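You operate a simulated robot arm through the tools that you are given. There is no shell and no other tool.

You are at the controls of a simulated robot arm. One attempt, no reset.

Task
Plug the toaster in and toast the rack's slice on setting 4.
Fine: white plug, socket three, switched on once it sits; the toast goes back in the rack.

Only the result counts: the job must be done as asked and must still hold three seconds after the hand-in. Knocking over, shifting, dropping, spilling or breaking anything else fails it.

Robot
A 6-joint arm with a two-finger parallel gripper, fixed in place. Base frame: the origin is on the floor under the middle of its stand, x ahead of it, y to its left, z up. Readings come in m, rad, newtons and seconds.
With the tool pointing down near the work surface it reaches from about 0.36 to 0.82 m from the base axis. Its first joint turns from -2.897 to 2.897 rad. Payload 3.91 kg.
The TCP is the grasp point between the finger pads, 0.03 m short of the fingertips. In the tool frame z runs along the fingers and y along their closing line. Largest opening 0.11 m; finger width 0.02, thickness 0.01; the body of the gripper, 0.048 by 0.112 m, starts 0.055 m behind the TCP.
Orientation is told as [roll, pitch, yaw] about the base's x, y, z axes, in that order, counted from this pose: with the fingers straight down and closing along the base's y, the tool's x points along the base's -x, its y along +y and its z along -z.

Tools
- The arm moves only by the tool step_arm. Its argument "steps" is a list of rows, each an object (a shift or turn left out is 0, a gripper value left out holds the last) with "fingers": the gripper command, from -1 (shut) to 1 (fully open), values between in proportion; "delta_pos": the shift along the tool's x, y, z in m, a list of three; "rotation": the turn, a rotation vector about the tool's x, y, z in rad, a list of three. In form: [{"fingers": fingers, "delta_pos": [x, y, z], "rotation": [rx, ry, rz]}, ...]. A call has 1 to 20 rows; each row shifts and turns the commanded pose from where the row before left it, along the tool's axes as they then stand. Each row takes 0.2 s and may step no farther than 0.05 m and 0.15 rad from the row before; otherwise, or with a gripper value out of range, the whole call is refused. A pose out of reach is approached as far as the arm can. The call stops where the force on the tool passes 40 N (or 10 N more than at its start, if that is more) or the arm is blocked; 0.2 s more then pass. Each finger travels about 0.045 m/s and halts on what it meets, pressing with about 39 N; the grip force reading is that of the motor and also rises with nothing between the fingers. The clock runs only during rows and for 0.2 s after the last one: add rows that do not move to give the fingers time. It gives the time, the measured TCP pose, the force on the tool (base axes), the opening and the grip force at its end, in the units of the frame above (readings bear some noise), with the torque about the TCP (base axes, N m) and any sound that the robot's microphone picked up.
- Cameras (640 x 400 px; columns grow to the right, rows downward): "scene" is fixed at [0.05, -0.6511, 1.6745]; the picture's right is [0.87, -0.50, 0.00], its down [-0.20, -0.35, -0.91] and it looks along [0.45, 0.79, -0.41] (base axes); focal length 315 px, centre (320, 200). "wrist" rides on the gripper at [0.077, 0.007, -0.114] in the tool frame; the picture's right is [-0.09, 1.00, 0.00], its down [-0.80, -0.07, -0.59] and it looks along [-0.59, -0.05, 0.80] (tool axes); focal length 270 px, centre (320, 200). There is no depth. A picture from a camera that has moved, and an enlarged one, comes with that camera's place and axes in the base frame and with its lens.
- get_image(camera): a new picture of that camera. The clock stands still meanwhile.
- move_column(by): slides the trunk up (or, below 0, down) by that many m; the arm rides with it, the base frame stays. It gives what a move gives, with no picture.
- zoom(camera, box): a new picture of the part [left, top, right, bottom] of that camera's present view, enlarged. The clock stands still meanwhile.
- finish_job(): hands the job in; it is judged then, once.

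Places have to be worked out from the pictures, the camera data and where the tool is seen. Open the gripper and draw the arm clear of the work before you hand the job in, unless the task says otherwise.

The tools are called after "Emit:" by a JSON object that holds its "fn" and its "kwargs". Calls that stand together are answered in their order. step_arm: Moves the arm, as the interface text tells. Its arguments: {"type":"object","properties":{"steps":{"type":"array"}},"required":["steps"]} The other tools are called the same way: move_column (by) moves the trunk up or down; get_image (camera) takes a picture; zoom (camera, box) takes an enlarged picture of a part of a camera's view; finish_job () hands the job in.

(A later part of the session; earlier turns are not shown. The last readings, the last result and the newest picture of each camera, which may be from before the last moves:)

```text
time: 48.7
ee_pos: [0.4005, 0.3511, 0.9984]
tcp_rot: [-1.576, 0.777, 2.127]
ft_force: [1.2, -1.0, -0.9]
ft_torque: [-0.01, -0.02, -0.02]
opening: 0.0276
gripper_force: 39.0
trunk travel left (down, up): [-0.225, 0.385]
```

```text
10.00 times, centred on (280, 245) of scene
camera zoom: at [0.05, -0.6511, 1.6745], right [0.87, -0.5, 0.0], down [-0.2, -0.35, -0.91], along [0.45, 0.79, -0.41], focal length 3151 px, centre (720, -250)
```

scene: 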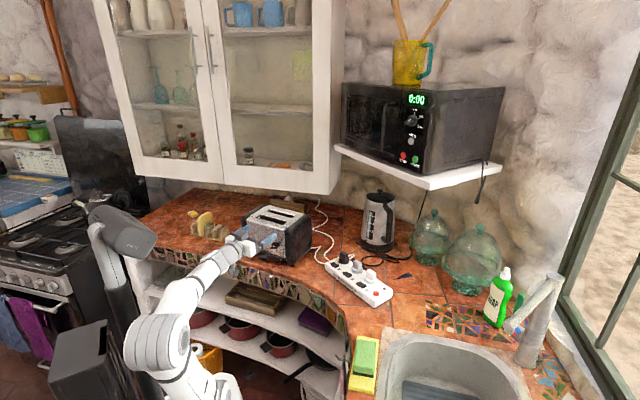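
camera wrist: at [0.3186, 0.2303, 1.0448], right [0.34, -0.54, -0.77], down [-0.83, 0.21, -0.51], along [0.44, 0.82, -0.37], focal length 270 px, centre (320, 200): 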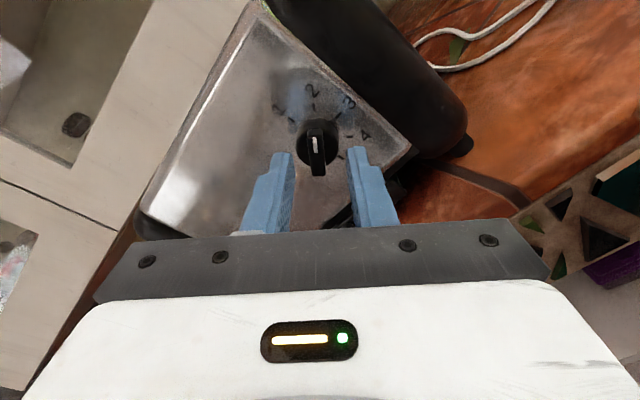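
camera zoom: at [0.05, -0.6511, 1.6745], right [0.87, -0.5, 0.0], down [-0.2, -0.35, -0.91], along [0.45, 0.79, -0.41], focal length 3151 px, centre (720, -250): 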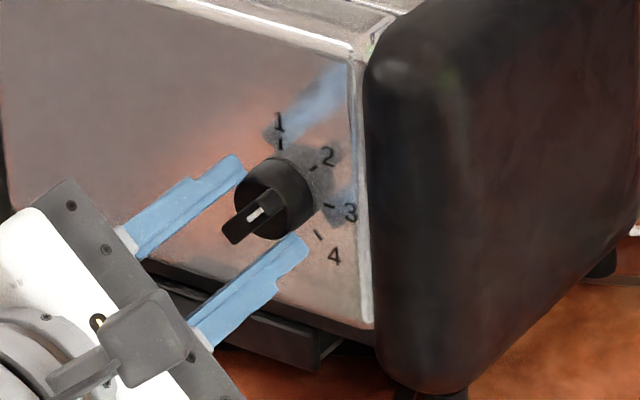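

The fingers closed on the knob's round body (27.6 mm) rather than the ridge — a centred friction grip that should also turn it. I rotate 30° clockwise first and check the knob follows without straining the toaster.

Emit:
{"fn": "step_arm", "kwargs": {"steps": [{"rotation": [0, 0, 0.0873]}, {"rotation": [0, 0, 0.0873]}, {"rotation": [0, 0, 0.0873]}, {"rotation": [0, 0, 0.0873]}, {"rotation": [0, 0, 0.0873]}, {"rotation": [0, 0, 0.0873]}, {}]}}

Emit:
{"fn": "zoom", "kwargs": {"camera": "wrist", "box": [260, 110, 380, 210]}}

Emit:
{"fn": "zoom", "kwargs": {"camera": "scene", "box": [255, 225, 305, 265]}}

```text
time: 50.3
ee_pos: [0.3982, 0.3521, 0.9977]
tcp_rot: [-1.575, 0.252, 2.129]
ft_force: [8.8, 0.6, -0.3]
ft_torque: [0.0, -0.02, -0.55]
opening: 0.0275
gripper_force: 39.3
trunk travel left (down, up): [-0.225, 0.385]
```

```text
4.00 times, centred on (320, 160) of wrist
camera zoom: at [0.3418, 0.2266, 1.0098], right [0.09, -0.14, -0.99], down [-0.92, 0.36, -0.13], along [0.37, 0.92, -0.09], focal length 1081 px, centre (320, 360)
```

zoom: 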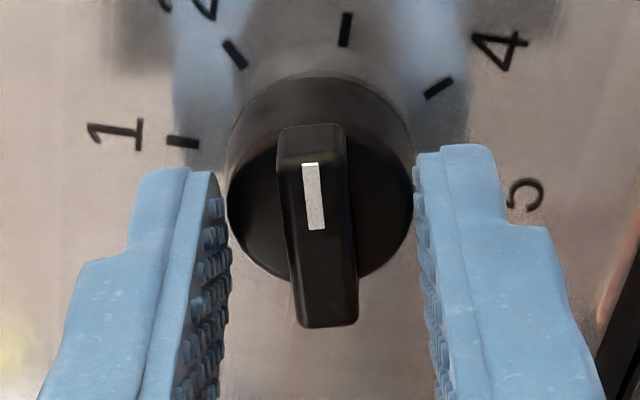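

```text
10.00 times, centred on (280, 245) of scene
camera zoom: at [0.05, -0.6511, 1.6745], right [0.87, -0.5, 0.0], down [-0.2, -0.35, -0.91], along [0.45, 0.79, -0.41], focal length 3151 px, centre (720, -250)
```

zoom: 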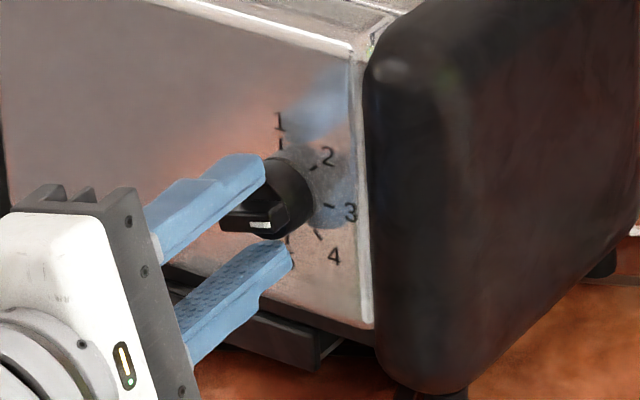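

The knob follows cleanly (now ~75°) and the toaster hasn't moved, but some side torque has built up. I open briefly to relax the grip, re-close and turn another 30°.

Emit:
{"fn": "step_arm", "kwargs": {"steps": [{"fingers": -0.35}, {}, {"fingers": -1}, {}, {}]}}

Emit:
{"fn": "zoom", "kwargs": {"camera": "wrist", "box": [260, 110, 380, 210]}}

```text
time: 51.5
ee_pos: [0.3966, 0.351, 0.9975]
tcp_rot: [-1.574, 0.253, 2.129]
ft_force: [-1.8, -0.9, 0.5]
ft_torque: [-0.1, 0.08, 0.05]
opening: 0.0273
gripper_force: 39.2
trunk travel left (down, up): [-0.225, 0.385]
```

```text
4.00 times, centred on (320, 160) of wrist
camera zoom: at [0.3406, 0.2268, 1.0099], right [0.09, -0.14, -0.99], down [-0.92, 0.36, -0.14], along [0.37, 0.92, -0.1], focal length 1081 px, centre (320, 360)
```

zoom: 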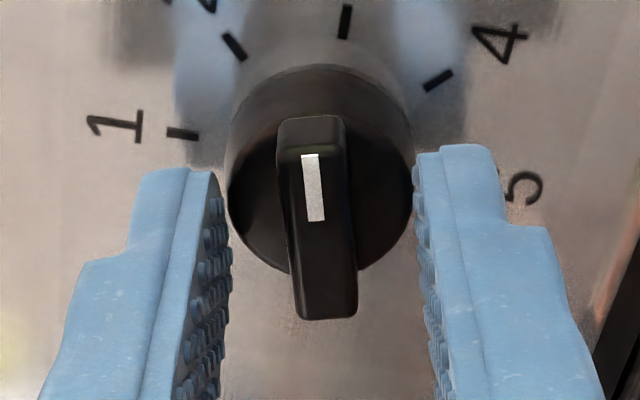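

Stress is gone and the knob kept its angle. I turn another 30°.

Emit:
{"fn": "step_arm", "kwargs": {"steps": [{"rotation": [0, 0, 0.0873]}, {"rotation": [0, 0, 0.0873]}, {"rotation": [0, 0, 0.0873]}, {"rotation": [0, 0, 0.0873]}, {"rotation": [0, 0, 0.0873]}, {"rotation": [0, 0, 0.0873]}, {}, {"fingers": -0.35}, {}, {"fingers": -1}, {}, {}]}}

Emit:
{"fn": "zoom", "kwargs": {"camera": "wrist", "box": [260, 110, 380, 210]}}

Emit:
{"fn": "zoom", "kwargs": {"camera": "scene", "box": [230, 190, 350, 275]}}

```text
time: 54.1
ee_pos: [0.3973, 0.3525, 0.9983]
tcp_rot: [-1.575, -0.268, 2.131]
ft_force: [-0.7, 1.0, -0.2]
ft_torque: [-0.03, 0.08, 0.14]
opening: 0.0276
gripper_force: 39.0
trunk travel left (down, up): [-0.225, 0.385]
```

```text
4.00 times, centred on (320, 160) of wrist
camera zoom: at [0.3389, 0.2306, 0.9704], right [-0.18, 0.3, -0.94], down [-0.9, 0.32, 0.28], along [0.38, 0.9, 0.21], focal length 1081 px, centre (320, 360)
```

zoom: 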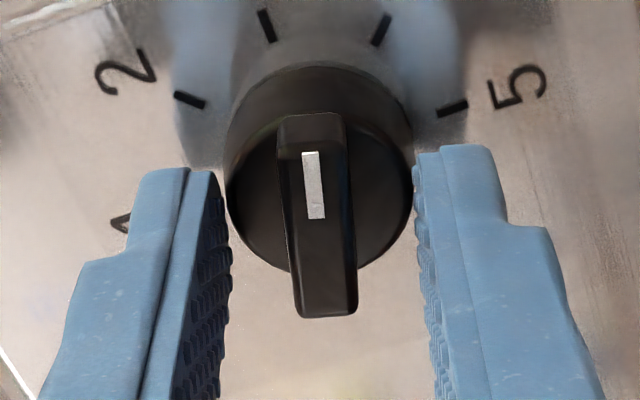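

```text
4.71 times, centred on (290, 232) of scene
camera zoom: at [0.05, -0.6511, 1.6745], right [0.87, -0.5, 0.0], down [-0.2, -0.35, -0.91], along [0.45, 0.79, -0.41], focal length 1483 px, centre (461, 47)
```

zoom: 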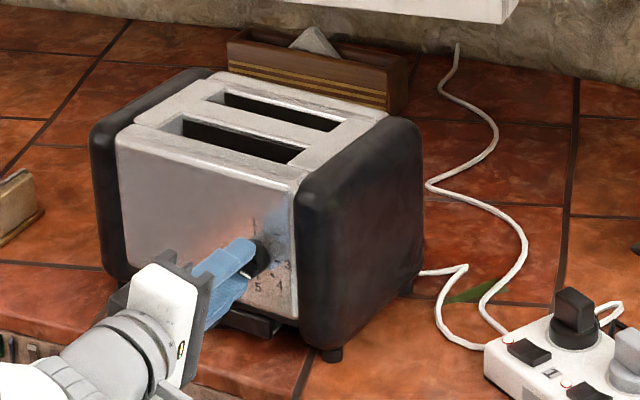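

The knob is now between 3 and 4, toaster unmoved. I do the last 30°, to bring the pointer onto 4.

Emit:
{"fn": "step_arm", "kwargs": {"steps": [{"rotation": [0, 0, 0.0873]}, {"rotation": [0, 0, 0.0873]}, {"rotation": [0, 0, 0.0873]}, {"rotation": [0, 0, 0.0873]}, {"rotation": [0, 0, 0.0873]}, {"rotation": [0, 0, 0.0873]}, {}]}}

Emit:
{"fn": "zoom", "kwargs": {"camera": "wrist", "box": [260, 100, 380, 200]}}

```text
time: 55.7
ee_pos: [0.399, 0.3525, 0.999]
tcp_rot: [-1.579, -0.794, 2.135]
ft_force: [-5.7, 1.2, -0.2]
ft_torque: [-0.01, 0.06, 0.23]
opening: 0.0273
gripper_force: 39.4
trunk travel left (down, up): [-0.225, 0.385]
```

```text
4.00 times, centred on (320, 150) of wrist
camera zoom: at [0.3268, 0.2501, 0.9383], right [-0.41, 0.66, -0.64], down [-0.78, 0.12, 0.62], along [0.48, 0.75, 0.46], focal length 1081 px, centre (320, 400)
```

zoom: 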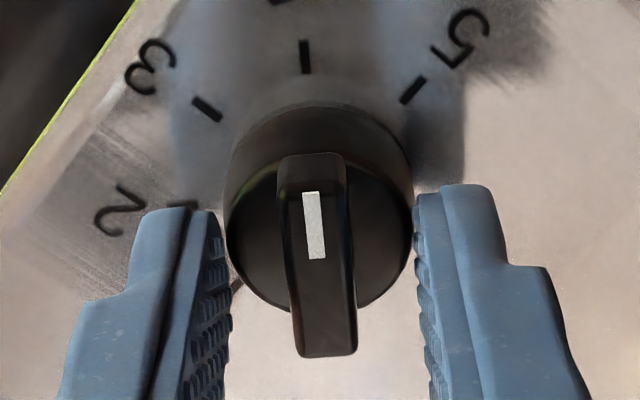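

Tick 4 is now directly in line with the pointer. I open the fingers and withdraw straight back, then check the dial.

Emit:
{"fn": "step_arm", "kwargs": {"steps": [{"fingers": -0.3}, {}, {"delta_pos": [0, 0, -0.02]}, {"delta_pos": [0, 0, -0.025]}, {}]}}

Emit:
{"fn": "zoom", "kwargs": {"camera": "wrist", "box": [240, 20, 400, 160]}}

Emit:
{"fn": "zoom", "kwargs": {"camera": "scene", "box": [255, 225, 305, 265]}}

```text
time: 56.9
ee_pos: [0.3605, 0.3278, 0.9992]
tcp_rot: [-1.577, -0.794, 2.136]
ft_force: [-0.5, -0.4, 0.3]
ft_torque: [-0.01, -0.01, 0.02]
opening: 0.0386
gripper_force: 0.2
trunk travel left (down, up): [-0.225, 0.385]
```

```text
2.86 times, centred on (320, 90) of wrist
camera zoom: at [0.2896, 0.2258, 0.9384], right [-0.41, 0.66, -0.64], down [-0.78, 0.12, 0.62], along [0.48, 0.75, 0.46], focal length 772 px, centre (320, 514)
```

zoom: 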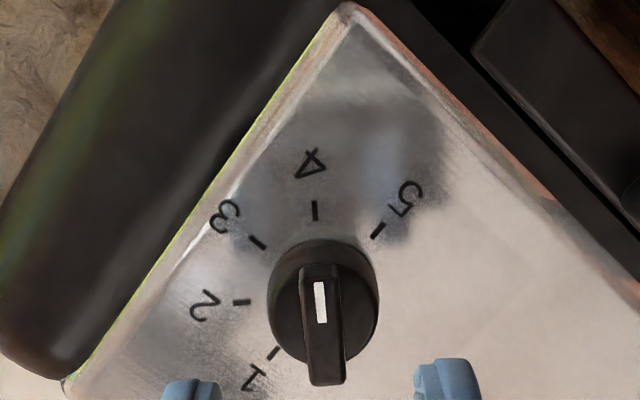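

```text
10.00 times, centred on (280, 245) of scene
camera zoom: at [0.05, -0.6511, 1.6745], right [0.87, -0.5, 0.0], down [-0.2, -0.35, -0.91], along [0.45, 0.79, -0.41], focal length 3151 px, centre (720, -250)
```

zoom: 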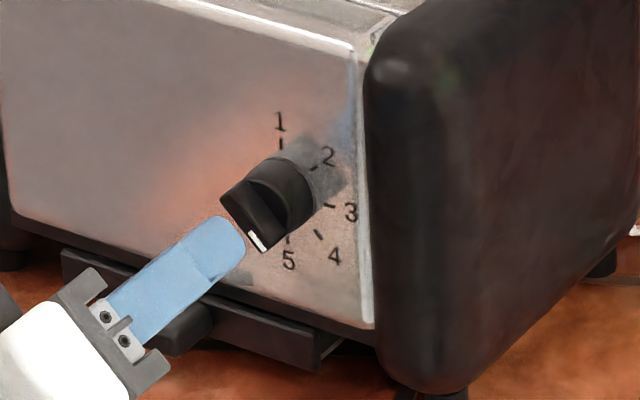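

The dial now reads 4 and the toaster is where it was. I back off a bit more and raise the trunk to its former height for the bread work.

Emit:
{"fn": "step_arm", "kwargs": {"steps": [{"fingers": 0, "delta_pos": [0, 0, -0.02]}, {}]}}

Emit:
{"fn": "move_column", "kwargs": {"by": 0.35}}

Emit:
{"fn": "step_arm", "kwargs": {"steps": [{"rotation": [0, 0, 0.1309]}, {"rotation": [0, 0, 0.1309]}, {"rotation": [0, 0, 0.1309]}, {"rotation": [0, 0, 0.1309]}, {"rotation": [0, 0, 0.1309]}, {"rotation": [0, 0, 0.1309]}, {"rotation": [0, 0.1428, 0]}, {"rotation": [0, 0.1428, 0]}, {"rotation": [0, 0.1428, 0]}, {"rotation": [0, 0.1428, 0]}, {"rotation": [0, 0.1428, 0]}, {"rotation": [0, 0.1428, 0]}, {"rotation": [0, 0.1428, 0]}, {"rotation": [0, 0.1428, 0]}, {"rotation": [0, 0.1428, 0]}, {"rotation": [0, 0.1428, 0]}, {"rotation": [0, 0.1428, 0]}, {}]}}

Emit:
{"fn": "get_image", "kwargs": {"camera": "wrist"}}

Emit:
{"fn": "get_image", "kwargs": {"camera": "scene"}}

```text
time: 57.5
ee_pos: [0.344, 0.317, 0.9992]
tcp_rot: [-1.578, -0.791, 2.136]
ft_force: [0.3, -0.6, -0.8]
ft_torque: [-0.01, 0.05, -0.03]
opening: 0.055
gripper_force: 0.1
trunk travel left (down, up): [-0.225, 0.385]
```

```text
time: 60.9
ee_pos: [0.3445, 0.3169, 1.3481]
tcp_rot: [-1.578, -0.792, 2.137]
ft_force: [0.1, -0.1, -1.3]
ft_torque: [0.0, -0.01, 0.0]
opening: 0.0552
gripper_force: 0.1
trunk travel left (down, up): [-0.575, 0.035]
```

```text
time: 64.7
ee_pos: [0.343, 0.3174, 1.35]
tcp_rot: [0.009, -0.004, 0.56]
ft_force: [0.3, -0.3, 0.4]
ft_torque: [-0.01, -0.02, 0.0]
opening: 0.055
gripper_force: 0.0
trunk travel left (down, up): [-0.575, 0.035]
```

```text
taken
camera wrist: at [0.2742, 0.2809, 1.4635], right [-0.45, 0.89, 0.01], down [0.72, 0.36, 0.6], along [0.53, 0.28, -0.8], focal length 270 px, centre (320, 200)
```

wrist: 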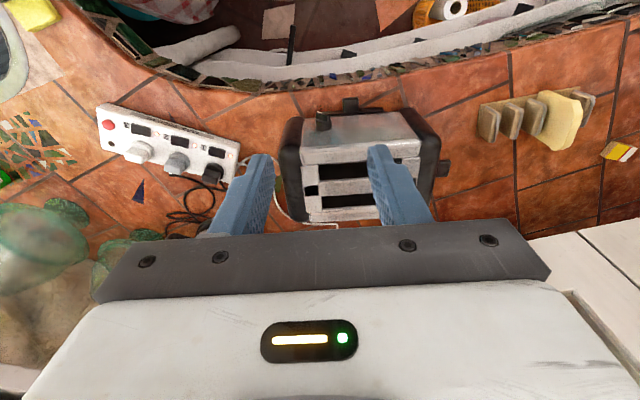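

```text
taken
```

scene: 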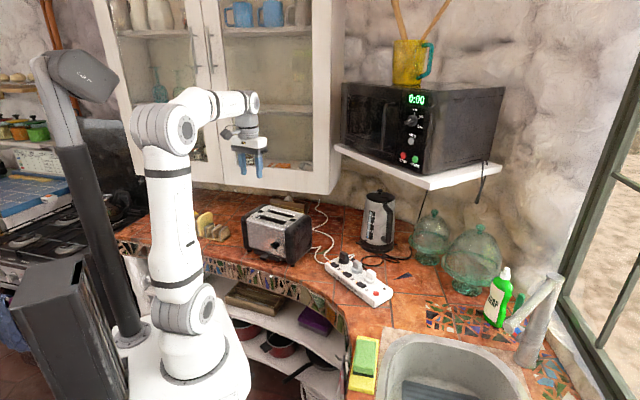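

The tool points down again with a nice overview. I zoom in on the rack, the toaster top and the lever.

Emit:
{"fn": "zoom", "kwargs": {"camera": "wrist", "box": [460, 70, 640, 180]}}

Emit:
{"fn": "zoom", "kwargs": {"camera": "wrist", "box": [270, 90, 460, 230]}}

```text
3.56 times, centred on (550, 125) of wrist
camera zoom: at [0.2742, 0.2809, 1.4635], right [-0.45, 0.89, 0.01], down [0.72, 0.36, 0.6], along [0.53, 0.28, -0.8], focal length 961 px, centre (-498, 467)
```

zoom: 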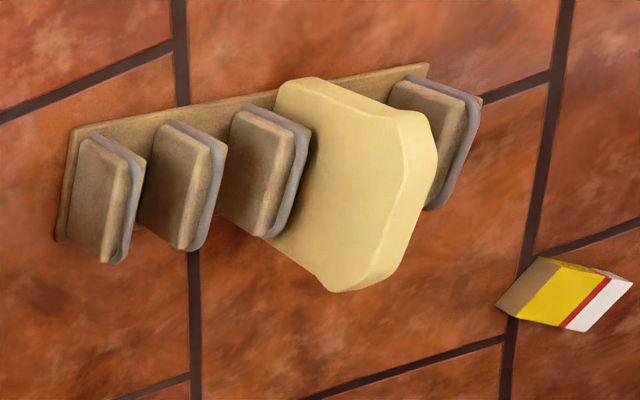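

```text
2.86 times, centred on (365, 160) of wrist
camera zoom: at [0.2742, 0.2809, 1.4635], right [-0.45, 0.89, 0.01], down [0.72, 0.36, 0.6], along [0.53, 0.28, -0.8], focal length 772 px, centre (191, 314)
```

zoom: 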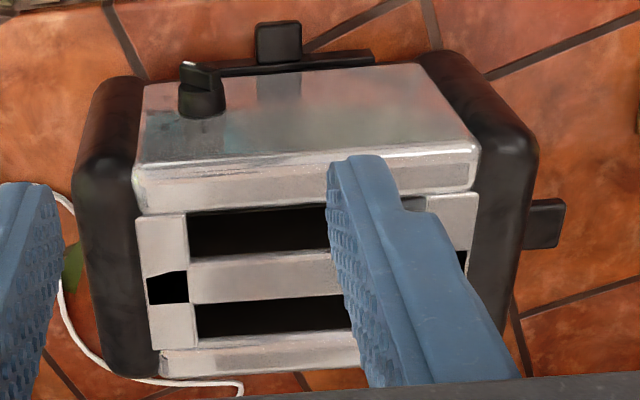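

The slice sits between two dividers, its plane running along ~38°. I move toward the rack at z≈1.2 with yaw 0.663 so the camera looks edge-on along the slice.

Emit:
{"fn": "step_arm", "kwargs": {"steps": [{"rotation": [0, 0, -0.103]}, {"delta_pos": [-0.00525, 0.0436, 0.015]}, {"delta_pos": [-0.00525, 0.0436, 0.015]}, {"delta_pos": [-0.00525, 0.0436, 0.015]}, {"delta_pos": [-0.00525, 0.0436, 0.015]}, {"delta_pos": [-0.00525, 0.0436, 0.015]}, {"delta_pos": [-0.00525, 0.0436, 0.015]}, {"delta_pos": [-0.00525, 0.0436, 0.015]}, {"delta_pos": [-0.00525, 0.0436, 0.015]}, {"delta_pos": [-0.00525, 0.0436, 0.015]}, {"delta_pos": [-0.00525, 0.0436, 0.015]}, {}]}}

Emit:
{"fn": "get_image", "kwargs": {"camera": "wrist"}}

Emit:
{"fn": "get_image", "kwargs": {"camera": "scene"}}

```text
time: 67.3
ee_pos: [0.1145, 0.6917, 1.2024]
tcp_rot: [0.009, -0.006, 0.664]
ft_force: [0.2, 0.1, -0.3]
ft_torque: [-0.01, 0.0, 0.03]
opening: 0.0547
gripper_force: 0.2
trunk travel left (down, up): [-0.575, 0.035]
```

```text
taken
camera wrist: at [0.0501, 0.65, 1.3159], right [-0.54, 0.84, 0.01], down [0.67, 0.43, 0.6], along [0.5, 0.33, -0.8], focal length 270 px, centre (320, 200)
```

wrist: 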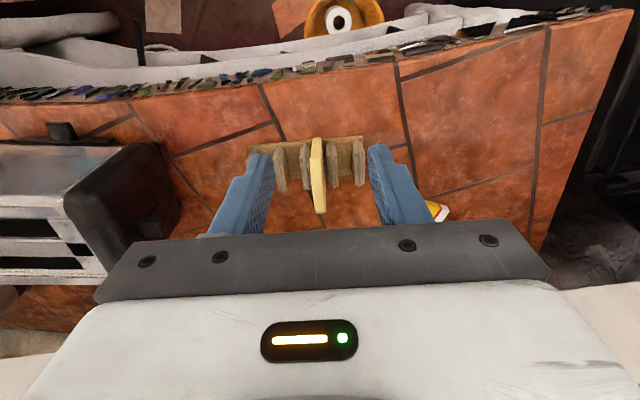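

```text
taken
```

scene: 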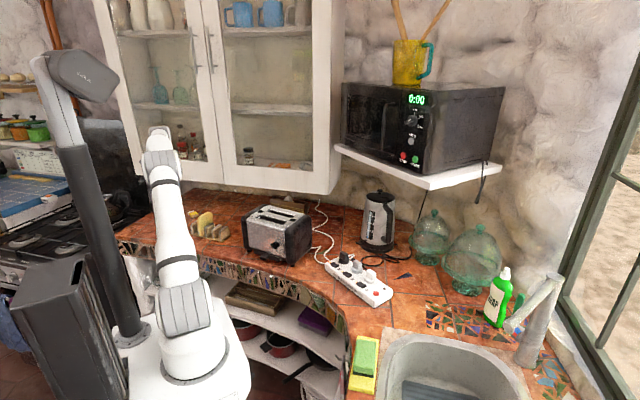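

The slice is seen edge-on in the centre of the wrist view. I zoom in for its exact line and neighbours.

Emit:
{"fn": "zoom", "kwargs": {"camera": "wrist", "box": [240, 120, 400, 225]}}

Emit:
{"fn": "zoom", "kwargs": {"camera": "scene", "box": [175, 195, 245, 250]}}

```text
3.81 times, centred on (320, 172) of wrist
camera zoom: at [0.0501, 0.65, 1.3159], right [-0.54, 0.84, 0.01], down [0.67, 0.43, 0.6], along [0.5, 0.33, -0.8], focal length 1030 px, centre (320, 305)
```

zoom: 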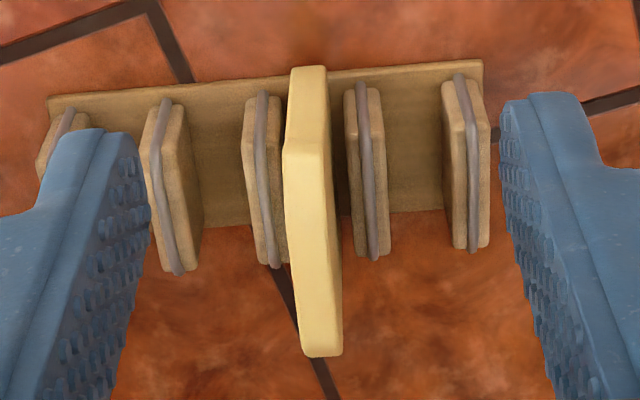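

```text
7.27 times, centred on (210, 222) of scene
camera zoom: at [0.05, -0.6511, 1.6745], right [0.87, -0.5, 0.0], down [-0.2, -0.35, -0.91], along [0.45, 0.79, -0.41], focal length 2292 px, centre (1120, 36)
```

zoom: 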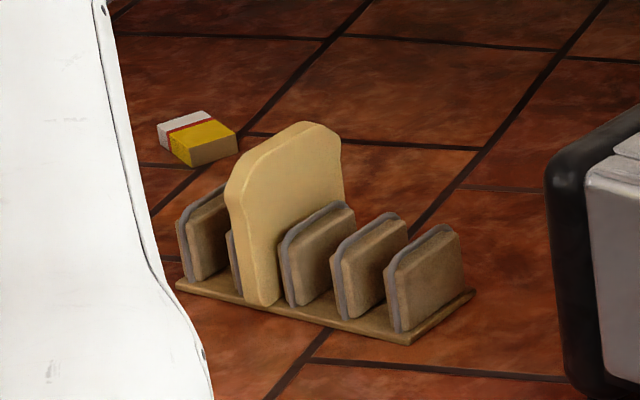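

The slice stands vertical and parallel to the tool's x direction, with its mid-plane 13 mm to tool −y, top at z≈1.005. I move over it and descend to z≈1.08 to check centring.

Emit:
{"fn": "step_arm", "kwargs": {"steps": [{"fingers": -0.05, "delta_pos": [-0.035, -0.00325, 0.03]}, {"delta_pos": [-0.035, -0.00325, 0.03]}, {"delta_pos": [-0.035, -0.00325, 0.03]}, {"delta_pos": [-0.035, -0.00325, 0.03]}, {}]}}

Emit:
{"fn": "get_image", "kwargs": {"camera": "wrist"}}

Emit:
{"fn": "zoom", "kwargs": {"camera": "wrist", "box": [240, 60, 400, 220]}}

Emit:
{"fn": "zoom", "kwargs": {"camera": "scene", "box": [160, 150, 260, 250]}}

```text
time: 68.5
ee_pos: [0.2223, 0.7437, 1.0858]
tcp_rot: [0.008, -0.008, 0.662]
ft_force: [-0.2, 0.0, 0.0]
ft_torque: [-0.04, -0.01, 0.0]
opening: 0.0523
gripper_force: 0.1
out of reach, approached as far as the arm can: row 3, 4
trunk travel left (down, up): [-0.575, 0.035]
```

```text
taken
camera wrist: at [0.1573, 0.7004, 1.2002], right [-0.54, 0.84, 0.01], down [0.67, 0.43, 0.6], along [0.5, 0.33, -0.8], focal length 270 px, centre (320, 200)
```

wrist: 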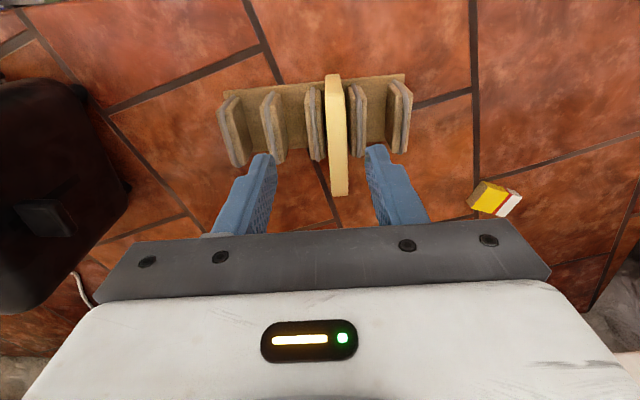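

```text
2.50 times, centred on (320, 140) of wrist
camera zoom: at [0.1573, 0.7004, 1.2002], right [-0.54, 0.84, 0.01], down [0.67, 0.43, 0.6], along [0.5, 0.33, -0.8], focal length 676 px, centre (320, 350)
```

zoom: 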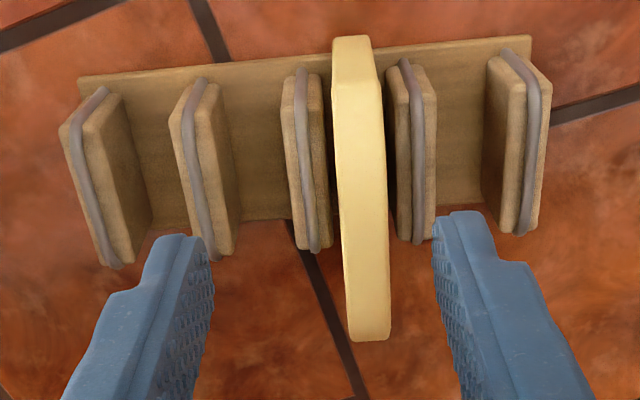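

```text
4.00 times, centred on (210, 200) of scene
camera zoom: at [0.05, -0.6511, 1.6745], right [0.87, -0.5, 0.0], down [-0.2, -0.35, -0.91], along [0.45, 0.79, -0.41], focal length 1260 px, centre (760, 200)
```

zoom: 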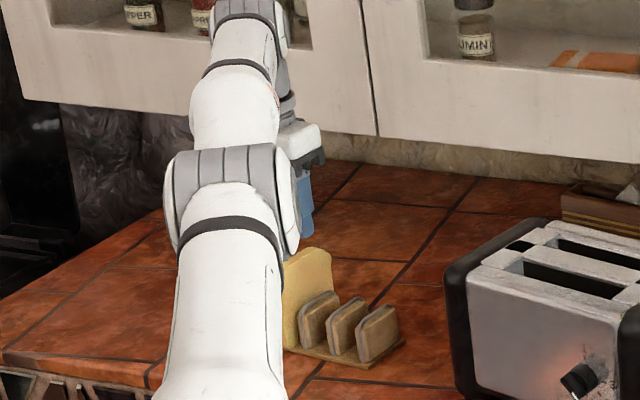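

At r≈0.776 the arm runs out of reach with the tool vertical. I tilt the fingers outward by 0.25 rad (in the slice's plane), which gains reach, then shift 14 mm to tool +y and 22 mm forward over the slice at z≈1.04.

Emit:
{"fn": "step_arm", "kwargs": {"steps": [{"rotation": [0, -0.125, 0]}, {"rotation": [0, -0.125, 0]}, {"delta_pos": [-0.005, 0.0068, 0.0249]}, {"delta_pos": [-0.005, 0.0068, 0.0249]}, {}]}}

Emit:
{"fn": "get_image", "kwargs": {"camera": "wrist"}}

Emit:
{"fn": "zoom", "kwargs": {"camera": "wrist", "box": [240, 80, 400, 220]}}

```text
time: 69.7
ee_pos: [0.2325, 0.7691, 1.0386]
tcp_rot: [0.007, -0.256, 0.661]
ft_force: [0.5, 0.9, 0.2]
ft_torque: [0.0, -0.02, -0.01]
opening: 0.0526
gripper_force: 0.1
trunk travel left (down, up): [-0.575, 0.035]
```

```text
taken
camera wrist: at [0.1473, 0.7099, 1.131], right [-0.55, 0.84, 0.03], down [0.54, 0.32, 0.78], along [0.64, 0.44, -0.63], focal length 270 px, centre (320, 200)
```

wrist: 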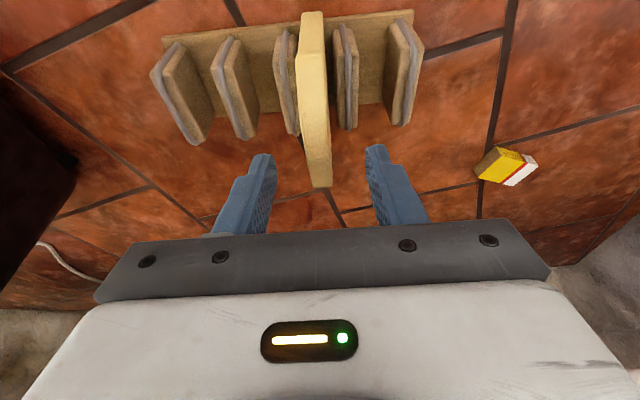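

```text
2.86 times, centred on (320, 150) of wrist
camera zoom: at [0.1473, 0.7099, 1.131], right [-0.55, 0.84, 0.03], down [0.54, 0.32, 0.78], along [0.64, 0.44, -0.63], focal length 772 px, centre (320, 343)
```

zoom: 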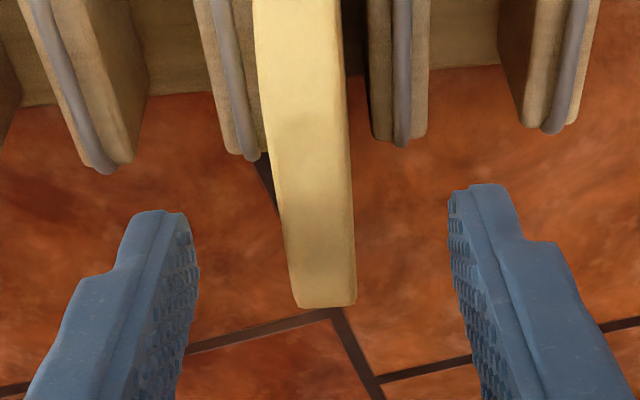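

The slice is centred between the fingers within 1 mm. I lower 31 mm so the tips straddle its upper part, above the dividers, and close gently.

Emit:
{"fn": "step_arm", "kwargs": {"steps": [{"delta_pos": [0.0039, -0.0004, 0.015]}, {"delta_pos": [0.0039, -0.0004, 0.015]}, {}, {"fingers": -1}, {}, {}, {}]}}

Emit:
{"fn": "get_image", "kwargs": {"camera": "wrist"}}

Emit:
{"fn": "zoom", "kwargs": {"camera": "scene", "box": [170, 180, 250, 250]}}

```text
time: 71.3
ee_pos: [0.2311, 0.7688, 1.0093]
tcp_rot: [0.007, -0.257, 0.662]
ft_force: [-1.0, -0.5, 1.1]
ft_torque: [0.03, -0.01, 0.02]
opening: 0.0146
gripper_force: 7.8
trunk travel left (down, up): [-0.575, 0.035]
```

```text
taken
camera wrist: at [0.1456, 0.7102, 1.1003], right [-0.55, 0.84, 0.03], down [0.54, 0.32, 0.78], along [0.64, 0.44, -0.63], focal length 270 px, centre (320, 200)
```

wrist: 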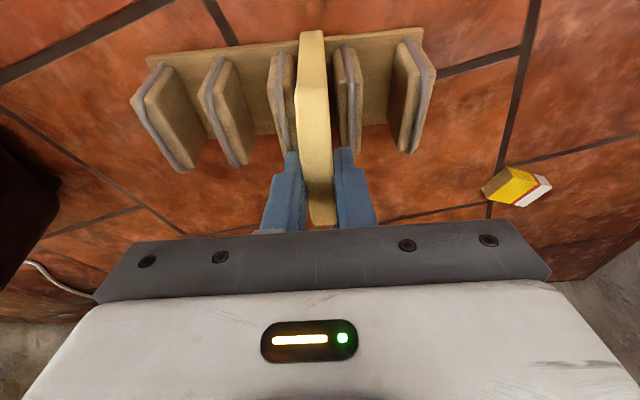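

```text
5.71 times, centred on (210, 215) of scene
camera zoom: at [0.05, -0.6511, 1.6745], right [0.87, -0.5, 0.0], down [-0.2, -0.35, -0.91], along [0.45, 0.79, -0.41], focal length 1800 px, centre (949, 114)
```

zoom: 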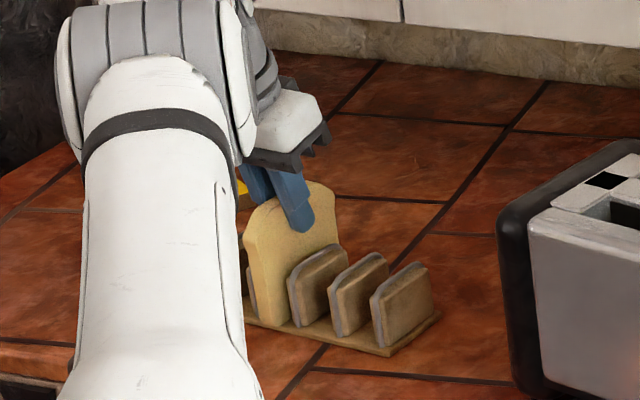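

The slice is held (14.6 mm thick). I let the grip build, lift it straight up 60 mm out of the rack, then up and back toward the robot.

Emit:
{"fn": "step_arm", "kwargs": {"steps": [{}, {}, {"delta_pos": [-0.0038, 0, -0.0145]}, {"delta_pos": [-0.0038, 0, -0.0145]}, {"delta_pos": [-0.0076, 0, -0.029]}, {"delta_pos": [0.0214, 0, -0.0366]}, {"delta_pos": [0.0214, 0, -0.0366]}, {"delta_pos": [0.0214, 0, -0.0366]}, {}]}}

Emit:
{"fn": "get_image", "kwargs": {"camera": "wrist"}}

Emit:
{"fn": "get_image", "kwargs": {"camera": "scene"}}

```text
time: 73.3
ee_pos: [0.1606, 0.7113, 1.1604]
tcp_rot: [0.008, -0.255, 0.663]
ft_force: [0.7, -0.4, -1.1]
ft_torque: [0.03, 0.0, 0.04]
opening: 0.0145
gripper_force: 8.3
trunk travel left (down, up): [-0.575, 0.035]
```

```text
taken
camera wrist: at [0.0749, 0.6535, 1.2519], right [-0.55, 0.84, 0.03], down [0.54, 0.32, 0.78], along [0.64, 0.44, -0.63], focal length 270 px, centre (320, 200)
```

wrist: 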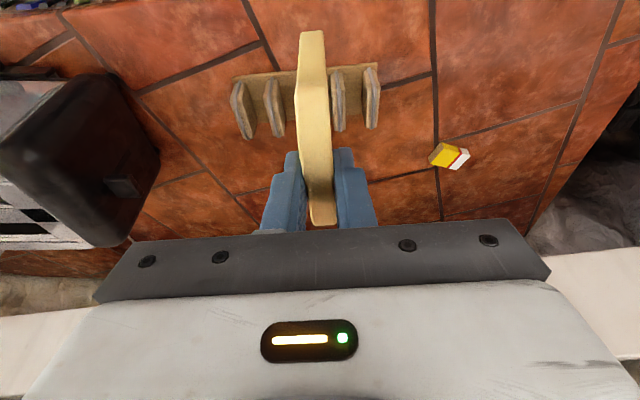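

```text
taken
```

scene: 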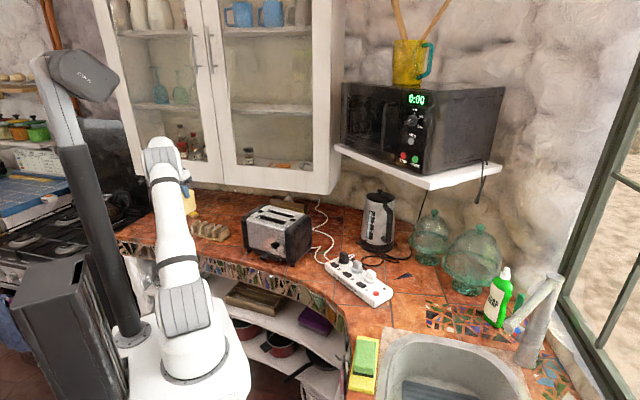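

The slice hangs straight in the hand and the rack is undisturbed. I zoom in on the toaster's top, where I noticed dark squares near the slot ends.

Emit:
{"fn": "zoom", "kwargs": {"camera": "scene", "box": [238, 195, 318, 250]}}

```text
7.27 times, centred on (278, 222) of scene
camera zoom: at [0.05, -0.6511, 1.6745], right [0.87, -0.5, 0.0], down [-0.2, -0.35, -0.91], along [0.45, 0.79, -0.41], focal length 2292 px, centre (626, 36)
```

zoom: 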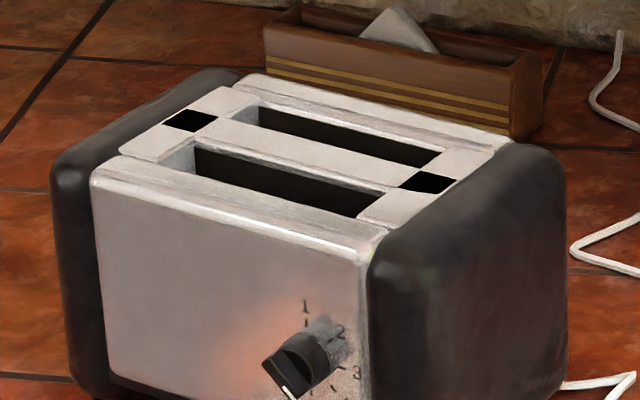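

Two dark squares now show at the ends of the bar between the slots, but both slots are open as before. I carry the slice inward and up, turning it 83.5° so it lines up with the slots.

Emit:
{"fn": "step_arm", "kwargs": {"steps": [{"delta_pos": [0.005, 0, -0.03]}, {"delta_pos": [-0.0053, -0.0425, -0.011]}, {"delta_pos": [-0.0053, -0.0425, -0.011]}, {"delta_pos": [-0.0053, -0.0425, -0.011]}, {"delta_pos": [-0.0053, -0.0425, -0.011]}, {"delta_pos": [-0.0053, -0.0425, -0.011]}, {"rotation": [-0.0369, 0, -0.1409]}, {"rotation": [-0.0369, 0, -0.1409]}, {"rotation": [-0.0369, 0, -0.1409]}, {"rotation": [-0.0369, 0, -0.1409]}, {"rotation": [-0.0369, 0, -0.1409]}, {"rotation": [-0.0369, 0, -0.1409]}, {"rotation": [-0.0369, 0, -0.1409]}, {"rotation": [-0.0369, 0, -0.1409]}, {"rotation": [-0.0369, 0, -0.1409]}, {"rotation": [-0.0369, 0, -0.1409]}, {}]}}

Emit:
{"fn": "get_image", "kwargs": {"camera": "wrist"}}

Emit:
{"fn": "get_image", "kwargs": {"camera": "scene"}}

```text
time: 76.9
ee_pos: [0.2919, 0.5445, 1.246]
tcp_rot: [0.0, -0.264, 2.121]
ft_force: [-0.6, -0.5, 0.0]
ft_torque: [0.0, -0.02, -0.01]
opening: 0.0145
gripper_force: 7.7
trunk travel left (down, up): [-0.575, 0.035]
```

```text
taken
camera wrist: at [0.3408, 0.4515, 1.3362], right [-0.89, -0.45, 0.02], down [-0.26, 0.56, 0.78], along [-0.36, 0.69, -0.62], focal length 270 px, centre (320, 200)
```

wrist: 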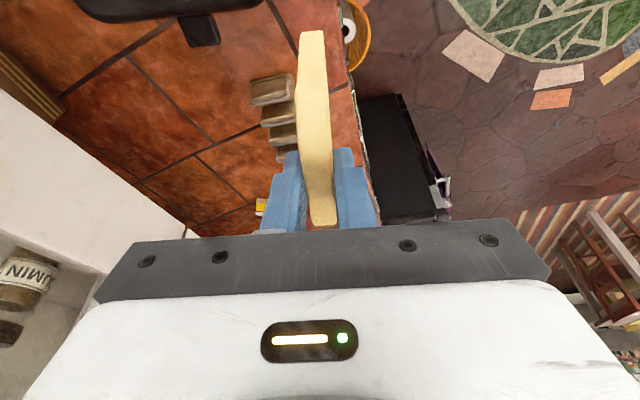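

```text
taken
```

scene: 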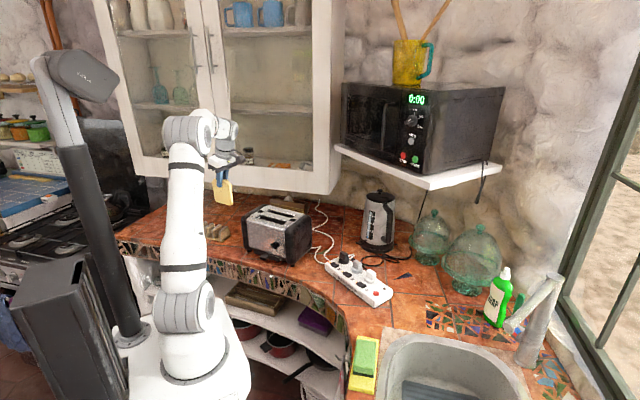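

The slice is oriented along the slots. I carry it over the toaster at z≈1.2 (slice bottom ~25 mm above the top) and look at the alignment with the front slot.

Emit:
{"fn": "step_arm", "kwargs": {"steps": [{"delta_pos": [0.0361, -0.0169, -0.0002]}, {"delta_pos": [0.0361, -0.0169, -0.0002]}, {"delta_pos": [0.0361, -0.0169, -0.0002]}, {"delta_pos": [0.0361, -0.0169, -0.0002]}, {"delta_pos": [0.0361, -0.0169, -0.0002]}, {}]}}

Emit:
{"fn": "get_image", "kwargs": {"camera": "wrist"}}

Emit:
{"fn": "zoom", "kwargs": {"camera": "wrist", "box": [200, 0, 460, 180]}}

Emit:
{"fn": "zoom", "kwargs": {"camera": "scene", "box": [230, 150, 330, 250]}}

```text
time: 78.3
ee_pos: [0.4559, 0.439, 1.2008]
tcp_rot: [0.0, -0.262, 2.119]
ft_force: [-0.4, 1.0, 0.1]
ft_torque: [0.01, 0.01, -0.03]
opening: 0.0149
gripper_force: 8.3
trunk travel left (down, up): [-0.575, 0.035]
```

```text
taken
camera wrist: at [0.5039, 0.3462, 1.2906], right [-0.89, -0.45, 0.02], down [-0.26, 0.57, 0.78], along [-0.36, 0.69, -0.62], focal length 270 px, centre (320, 200)
```

wrist: 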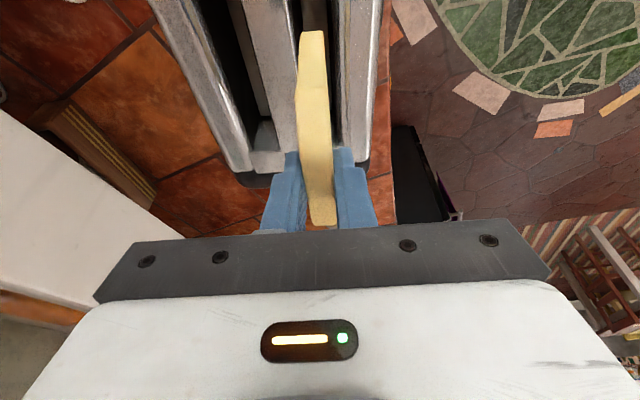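

```text
2.22 times, centred on (330, 90) of wrist
camera zoom: at [0.5039, 0.3462, 1.2906], right [-0.89, -0.45, 0.02], down [-0.26, 0.57, 0.78], along [-0.36, 0.69, -0.62], focal length 601 px, centre (298, 444)
```

zoom: 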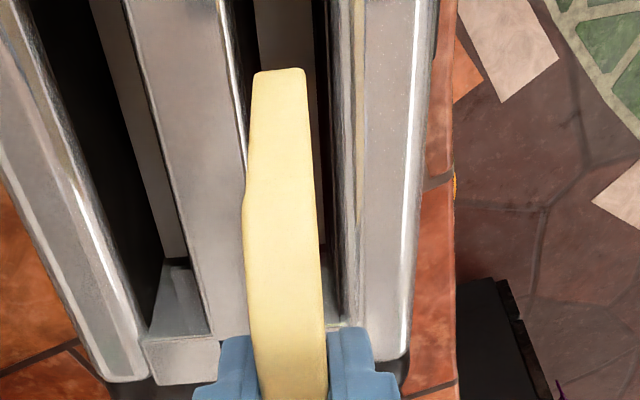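

```text
4.00 times, centred on (280, 200) of scene
camera zoom: at [0.05, -0.6511, 1.6745], right [0.87, -0.5, 0.0], down [-0.2, -0.35, -0.91], along [0.45, 0.79, -0.41], focal length 1260 px, centre (480, 200)
```

zoom: 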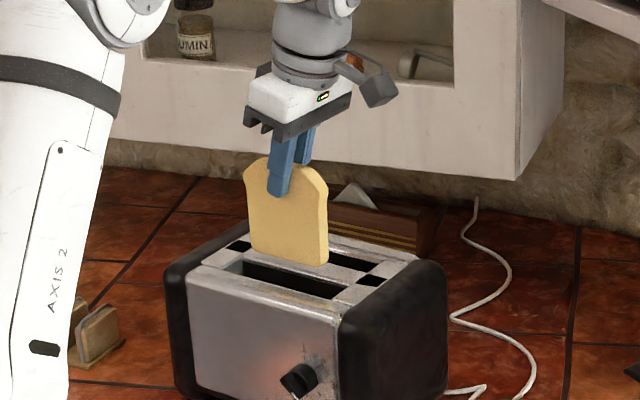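

I need the slot edges more precisely. I zoom in on the slot region around the slice.

Emit:
{"fn": "zoom", "kwargs": {"camera": "wrist", "box": [270, 0, 390, 75]}}

Emit:
{"fn": "zoom", "kwargs": {"camera": "scene", "box": [270, 195, 340, 240]}}

```text
5.33 times, centred on (330, 38) of wrist
camera zoom: at [0.5039, 0.3462, 1.2906], right [-0.89, -0.45, 0.02], down [-0.26, 0.57, 0.78], along [-0.36, 0.69, -0.62], focal length 1442 px, centre (267, 1067)
```

zoom: 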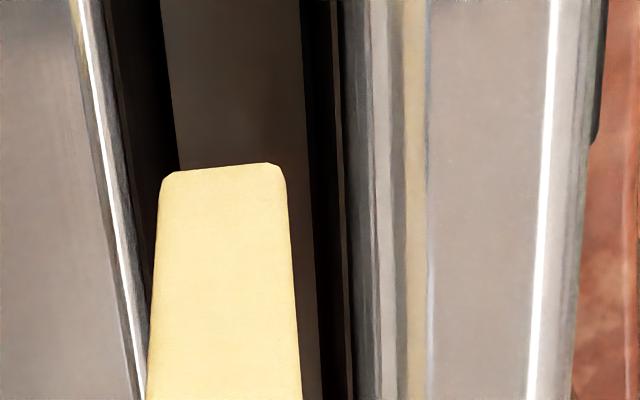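

```text
8.89 times, centred on (305, 218) of scene
camera zoom: at [0.05, -0.6511, 1.6745], right [0.87, -0.5, 0.0], down [-0.2, -0.35, -0.91], along [0.45, 0.79, -0.41], focal length 2801 px, centre (453, 44)
```

zoom: 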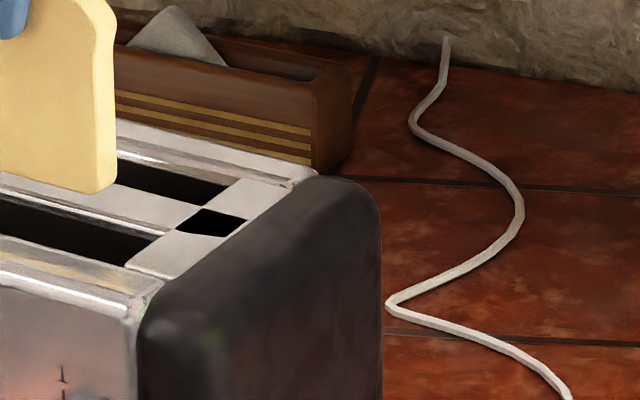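

Slot and slice look roughly centred, but height uncertainty matters. I lower 12 mm so the slice's bottom is almost level with the toaster top and re-check in the scene view.

Emit:
{"fn": "step_arm", "kwargs": {"steps": [{"delta_pos": [0.0031, 0, 0.0116]}, {}]}}

Emit:
{"fn": "zoom", "kwargs": {"camera": "scene", "box": [250, 195, 320, 240]}}

Emit:
{"fn": "zoom", "kwargs": {"camera": "wrist", "box": [230, 0, 430, 150]}}

```text
time: 78.9
ee_pos: [0.4543, 0.4384, 1.1883]
tcp_rot: [0.0, -0.262, 2.119]
ft_force: [0.1, 0.3, 0.3]
ft_torque: [-0.02, -0.01, -0.03]
opening: 0.0145
gripper_force: 7.3
trunk travel left (down, up): [-0.575, 0.035]
```

```text
8.89 times, centred on (285, 218) of scene
camera zoom: at [0.05, -0.6511, 1.6745], right [0.87, -0.5, 0.0], down [-0.2, -0.35, -0.91], along [0.45, 0.79, -0.41], focal length 2801 px, centre (631, 44)
```

zoom: 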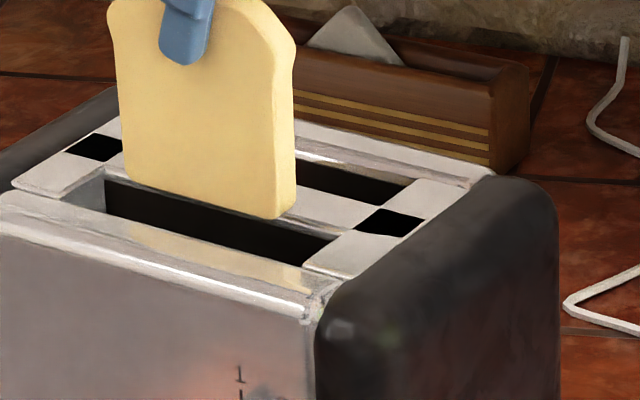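

```text
2.67 times, centred on (330, 75) of wrist
camera zoom: at [0.5039, 0.3462, 1.2783], right [-0.89, -0.45, 0.02], down [-0.26, 0.57, 0.78], along [-0.36, 0.69, -0.62], focal length 721 px, centre (293, 533)
```

zoom: 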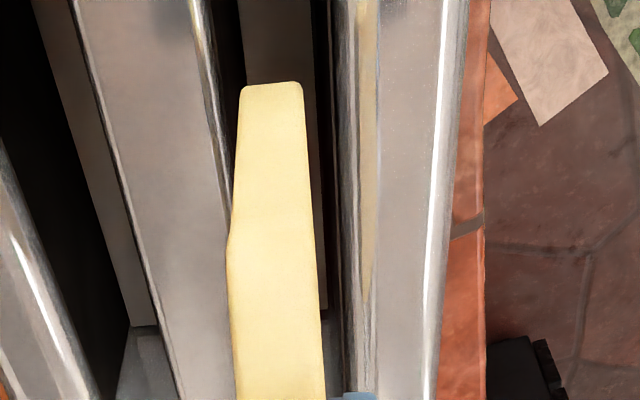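

The slice sits centred over the slot channel (gap ~7–9 mm each side). I lower it into the slot in small steps, watching the force.

Emit:
{"fn": "step_arm", "kwargs": {"steps": [{"delta_pos": [0.0026, 0.0015, 0.00966]}, {"delta_pos": [0.0031, 0, 0.0116]}, {"delta_pos": [0.0031, 0, 0.0116]}, {}]}}

Emit:
{"fn": "zoom", "kwargs": {"camera": "scene", "box": [250, 185, 320, 240]}}

Emit:
{"fn": "zoom", "kwargs": {"camera": "wrist", "box": [230, 0, 430, 150]}}

```text
time: 79.9
ee_pos: [0.4531, 0.4389, 1.1543]
tcp_rot: [0.002, -0.263, 2.119]
ft_force: [0.4, 1.0, -0.3]
ft_torque: [0.01, 0.01, 0.03]
opening: 0.0148
gripper_force: 8.0
trunk travel left (down, up): [-0.575, 0.035]
```

```text
7.27 times, centred on (285, 212) of scene
camera zoom: at [0.05, -0.6511, 1.6745], right [0.87, -0.5, 0.0], down [-0.2, -0.35, -0.91], along [0.45, 0.79, -0.41], focal length 2292 px, centre (574, 109)
```

zoom: 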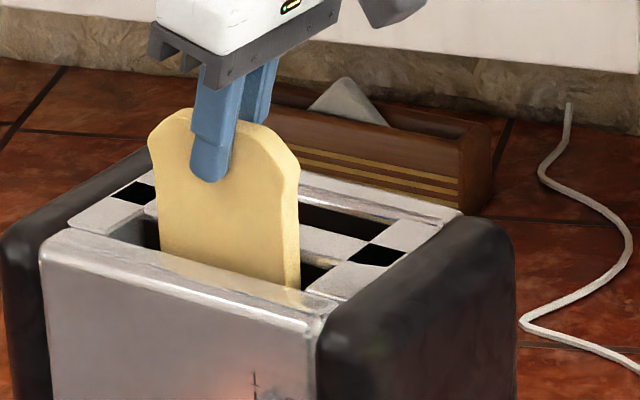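

```text
2.67 times, centred on (330, 75) of wrist
camera zoom: at [0.5025, 0.3464, 1.2443], right [-0.89, -0.45, 0.02], down [-0.26, 0.57, 0.78], along [-0.36, 0.69, -0.62], focal length 721 px, centre (293, 533)
```

zoom: 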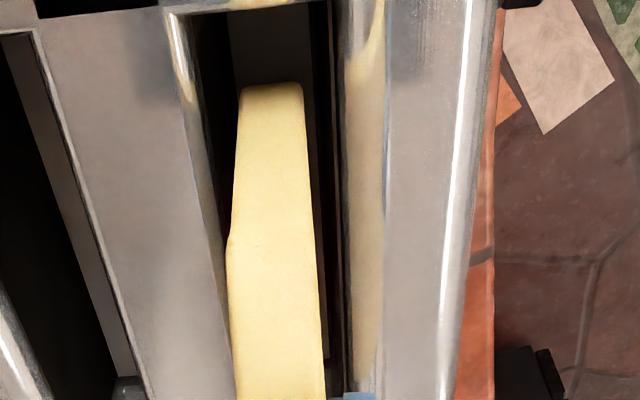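

The slice is going in cleanly, no contact force. I continue down to TCP z≈1.12, keeping the fingertips just above the toaster top.

Emit:
{"fn": "step_arm", "kwargs": {"steps": [{"delta_pos": [0.0026, 0, 0.00966]}, {"delta_pos": [0.0026, 0, 0.00966]}, {"delta_pos": [0.0026, 0, 0.00966]}, {"delta_pos": [0.0013, 0, 0.0048]}, {}]}}

Emit:
{"fn": "zoom", "kwargs": {"camera": "scene", "box": [250, 185, 320, 240]}}

Emit:
{"fn": "zoom", "kwargs": {"camera": "wrist", "box": [230, 50, 430, 220]}}

```text
time: 81.1
ee_pos: [0.453, 0.4378, 1.118]
tcp_rot: [0.001, -0.264, 2.118]
ft_force: [0.6, -1.0, 2.2]
ft_torque: [-0.07, -0.07, 0.01]
opening: 0.0148
gripper_force: 7.8
trunk travel left (down, up): [-0.575, 0.035]
```

```text
7.27 times, centred on (285, 212) of scene
camera zoom: at [0.05, -0.6511, 1.6745], right [0.87, -0.5, 0.0], down [-0.2, -0.35, -0.91], along [0.45, 0.79, -0.41], focal length 2292 px, centre (574, 109)
```

zoom: 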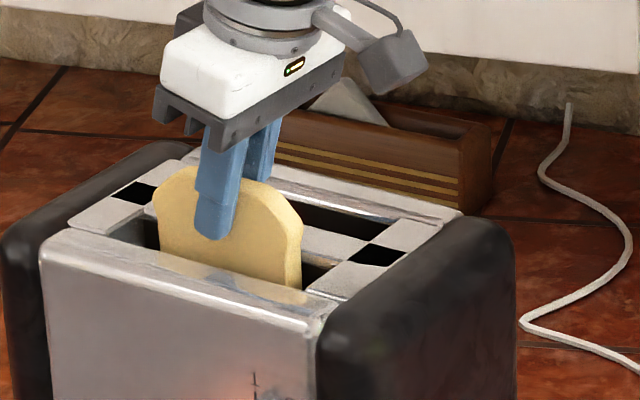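

```text
2.35 times, centred on (330, 135) of wrist
camera zoom: at [0.5022, 0.3459, 1.209], right [-0.89, -0.45, 0.02], down [-0.26, 0.57, 0.78], along [-0.36, 0.69, -0.62], focal length 636 px, centre (296, 353)
```

zoom: 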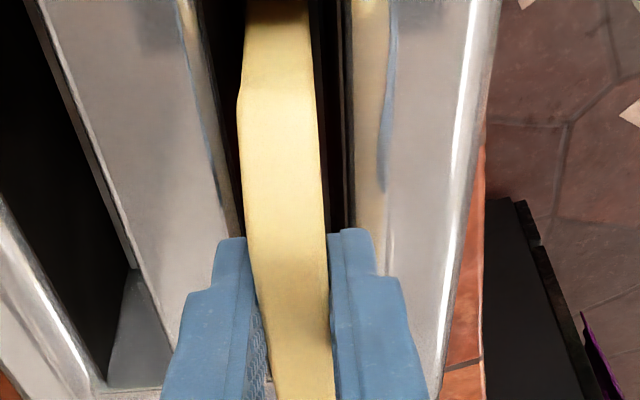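

A light 2 N contact suggests the slice just reached the carriage. I open the fingers and withdraw upward, then check how it sits.

Emit:
{"fn": "step_arm", "kwargs": {"steps": [{"fingers": -0.3}, {"fingers": -0.1}, {}, {"delta_pos": [-0.0052, 0, -0.0193]}, {"delta_pos": [-0.0104, 0, -0.0386]}, {"delta_pos": [-0.0104, 0, -0.0386]}, {}]}}

Emit:
{"fn": "zoom", "kwargs": {"camera": "scene", "box": [235, 185, 325, 270]}}

Emit:
{"fn": "get_image", "kwargs": {"camera": "wrist"}}

```text
time: 82.7
ee_pos: [0.4535, 0.4393, 1.2192]
tcp_rot: [0.001, -0.263, 2.118]
ft_force: [0.6, 0.3, -0.1]
ft_torque: [0.01, 0.03, -0.02]
opening: 0.0496
gripper_force: 0.0
trunk travel left (down, up): [-0.575, 0.035]
```

```text
4.71 times, centred on (280, 228) of scene
camera zoom: at [0.05, -0.6511, 1.6745], right [0.87, -0.5, 0.0], down [-0.2, -0.35, -0.91], along [0.45, 0.79, -0.41], focal length 1483 px, centre (508, 71)
```

zoom: 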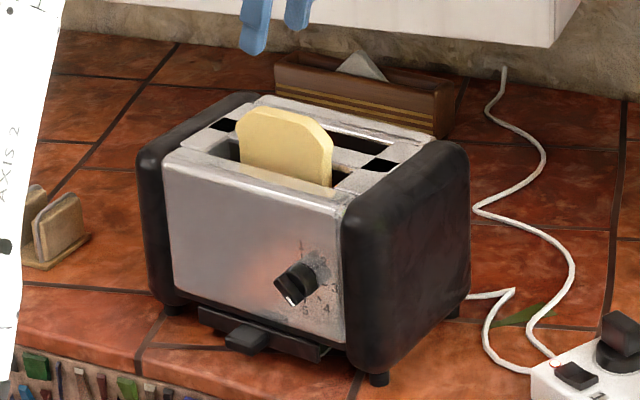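

```text
taken
camera wrist: at [0.5016, 0.3471, 1.3088], right [-0.89, -0.45, 0.02], down [-0.26, 0.57, 0.78], along [-0.36, 0.69, -0.62], focal length 270 px, centre (320, 200)
```

wrist: 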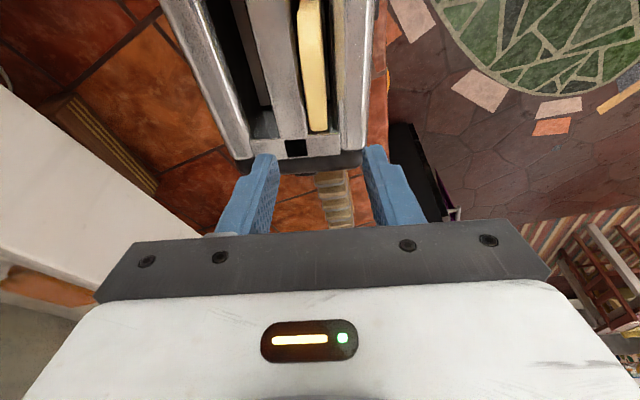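

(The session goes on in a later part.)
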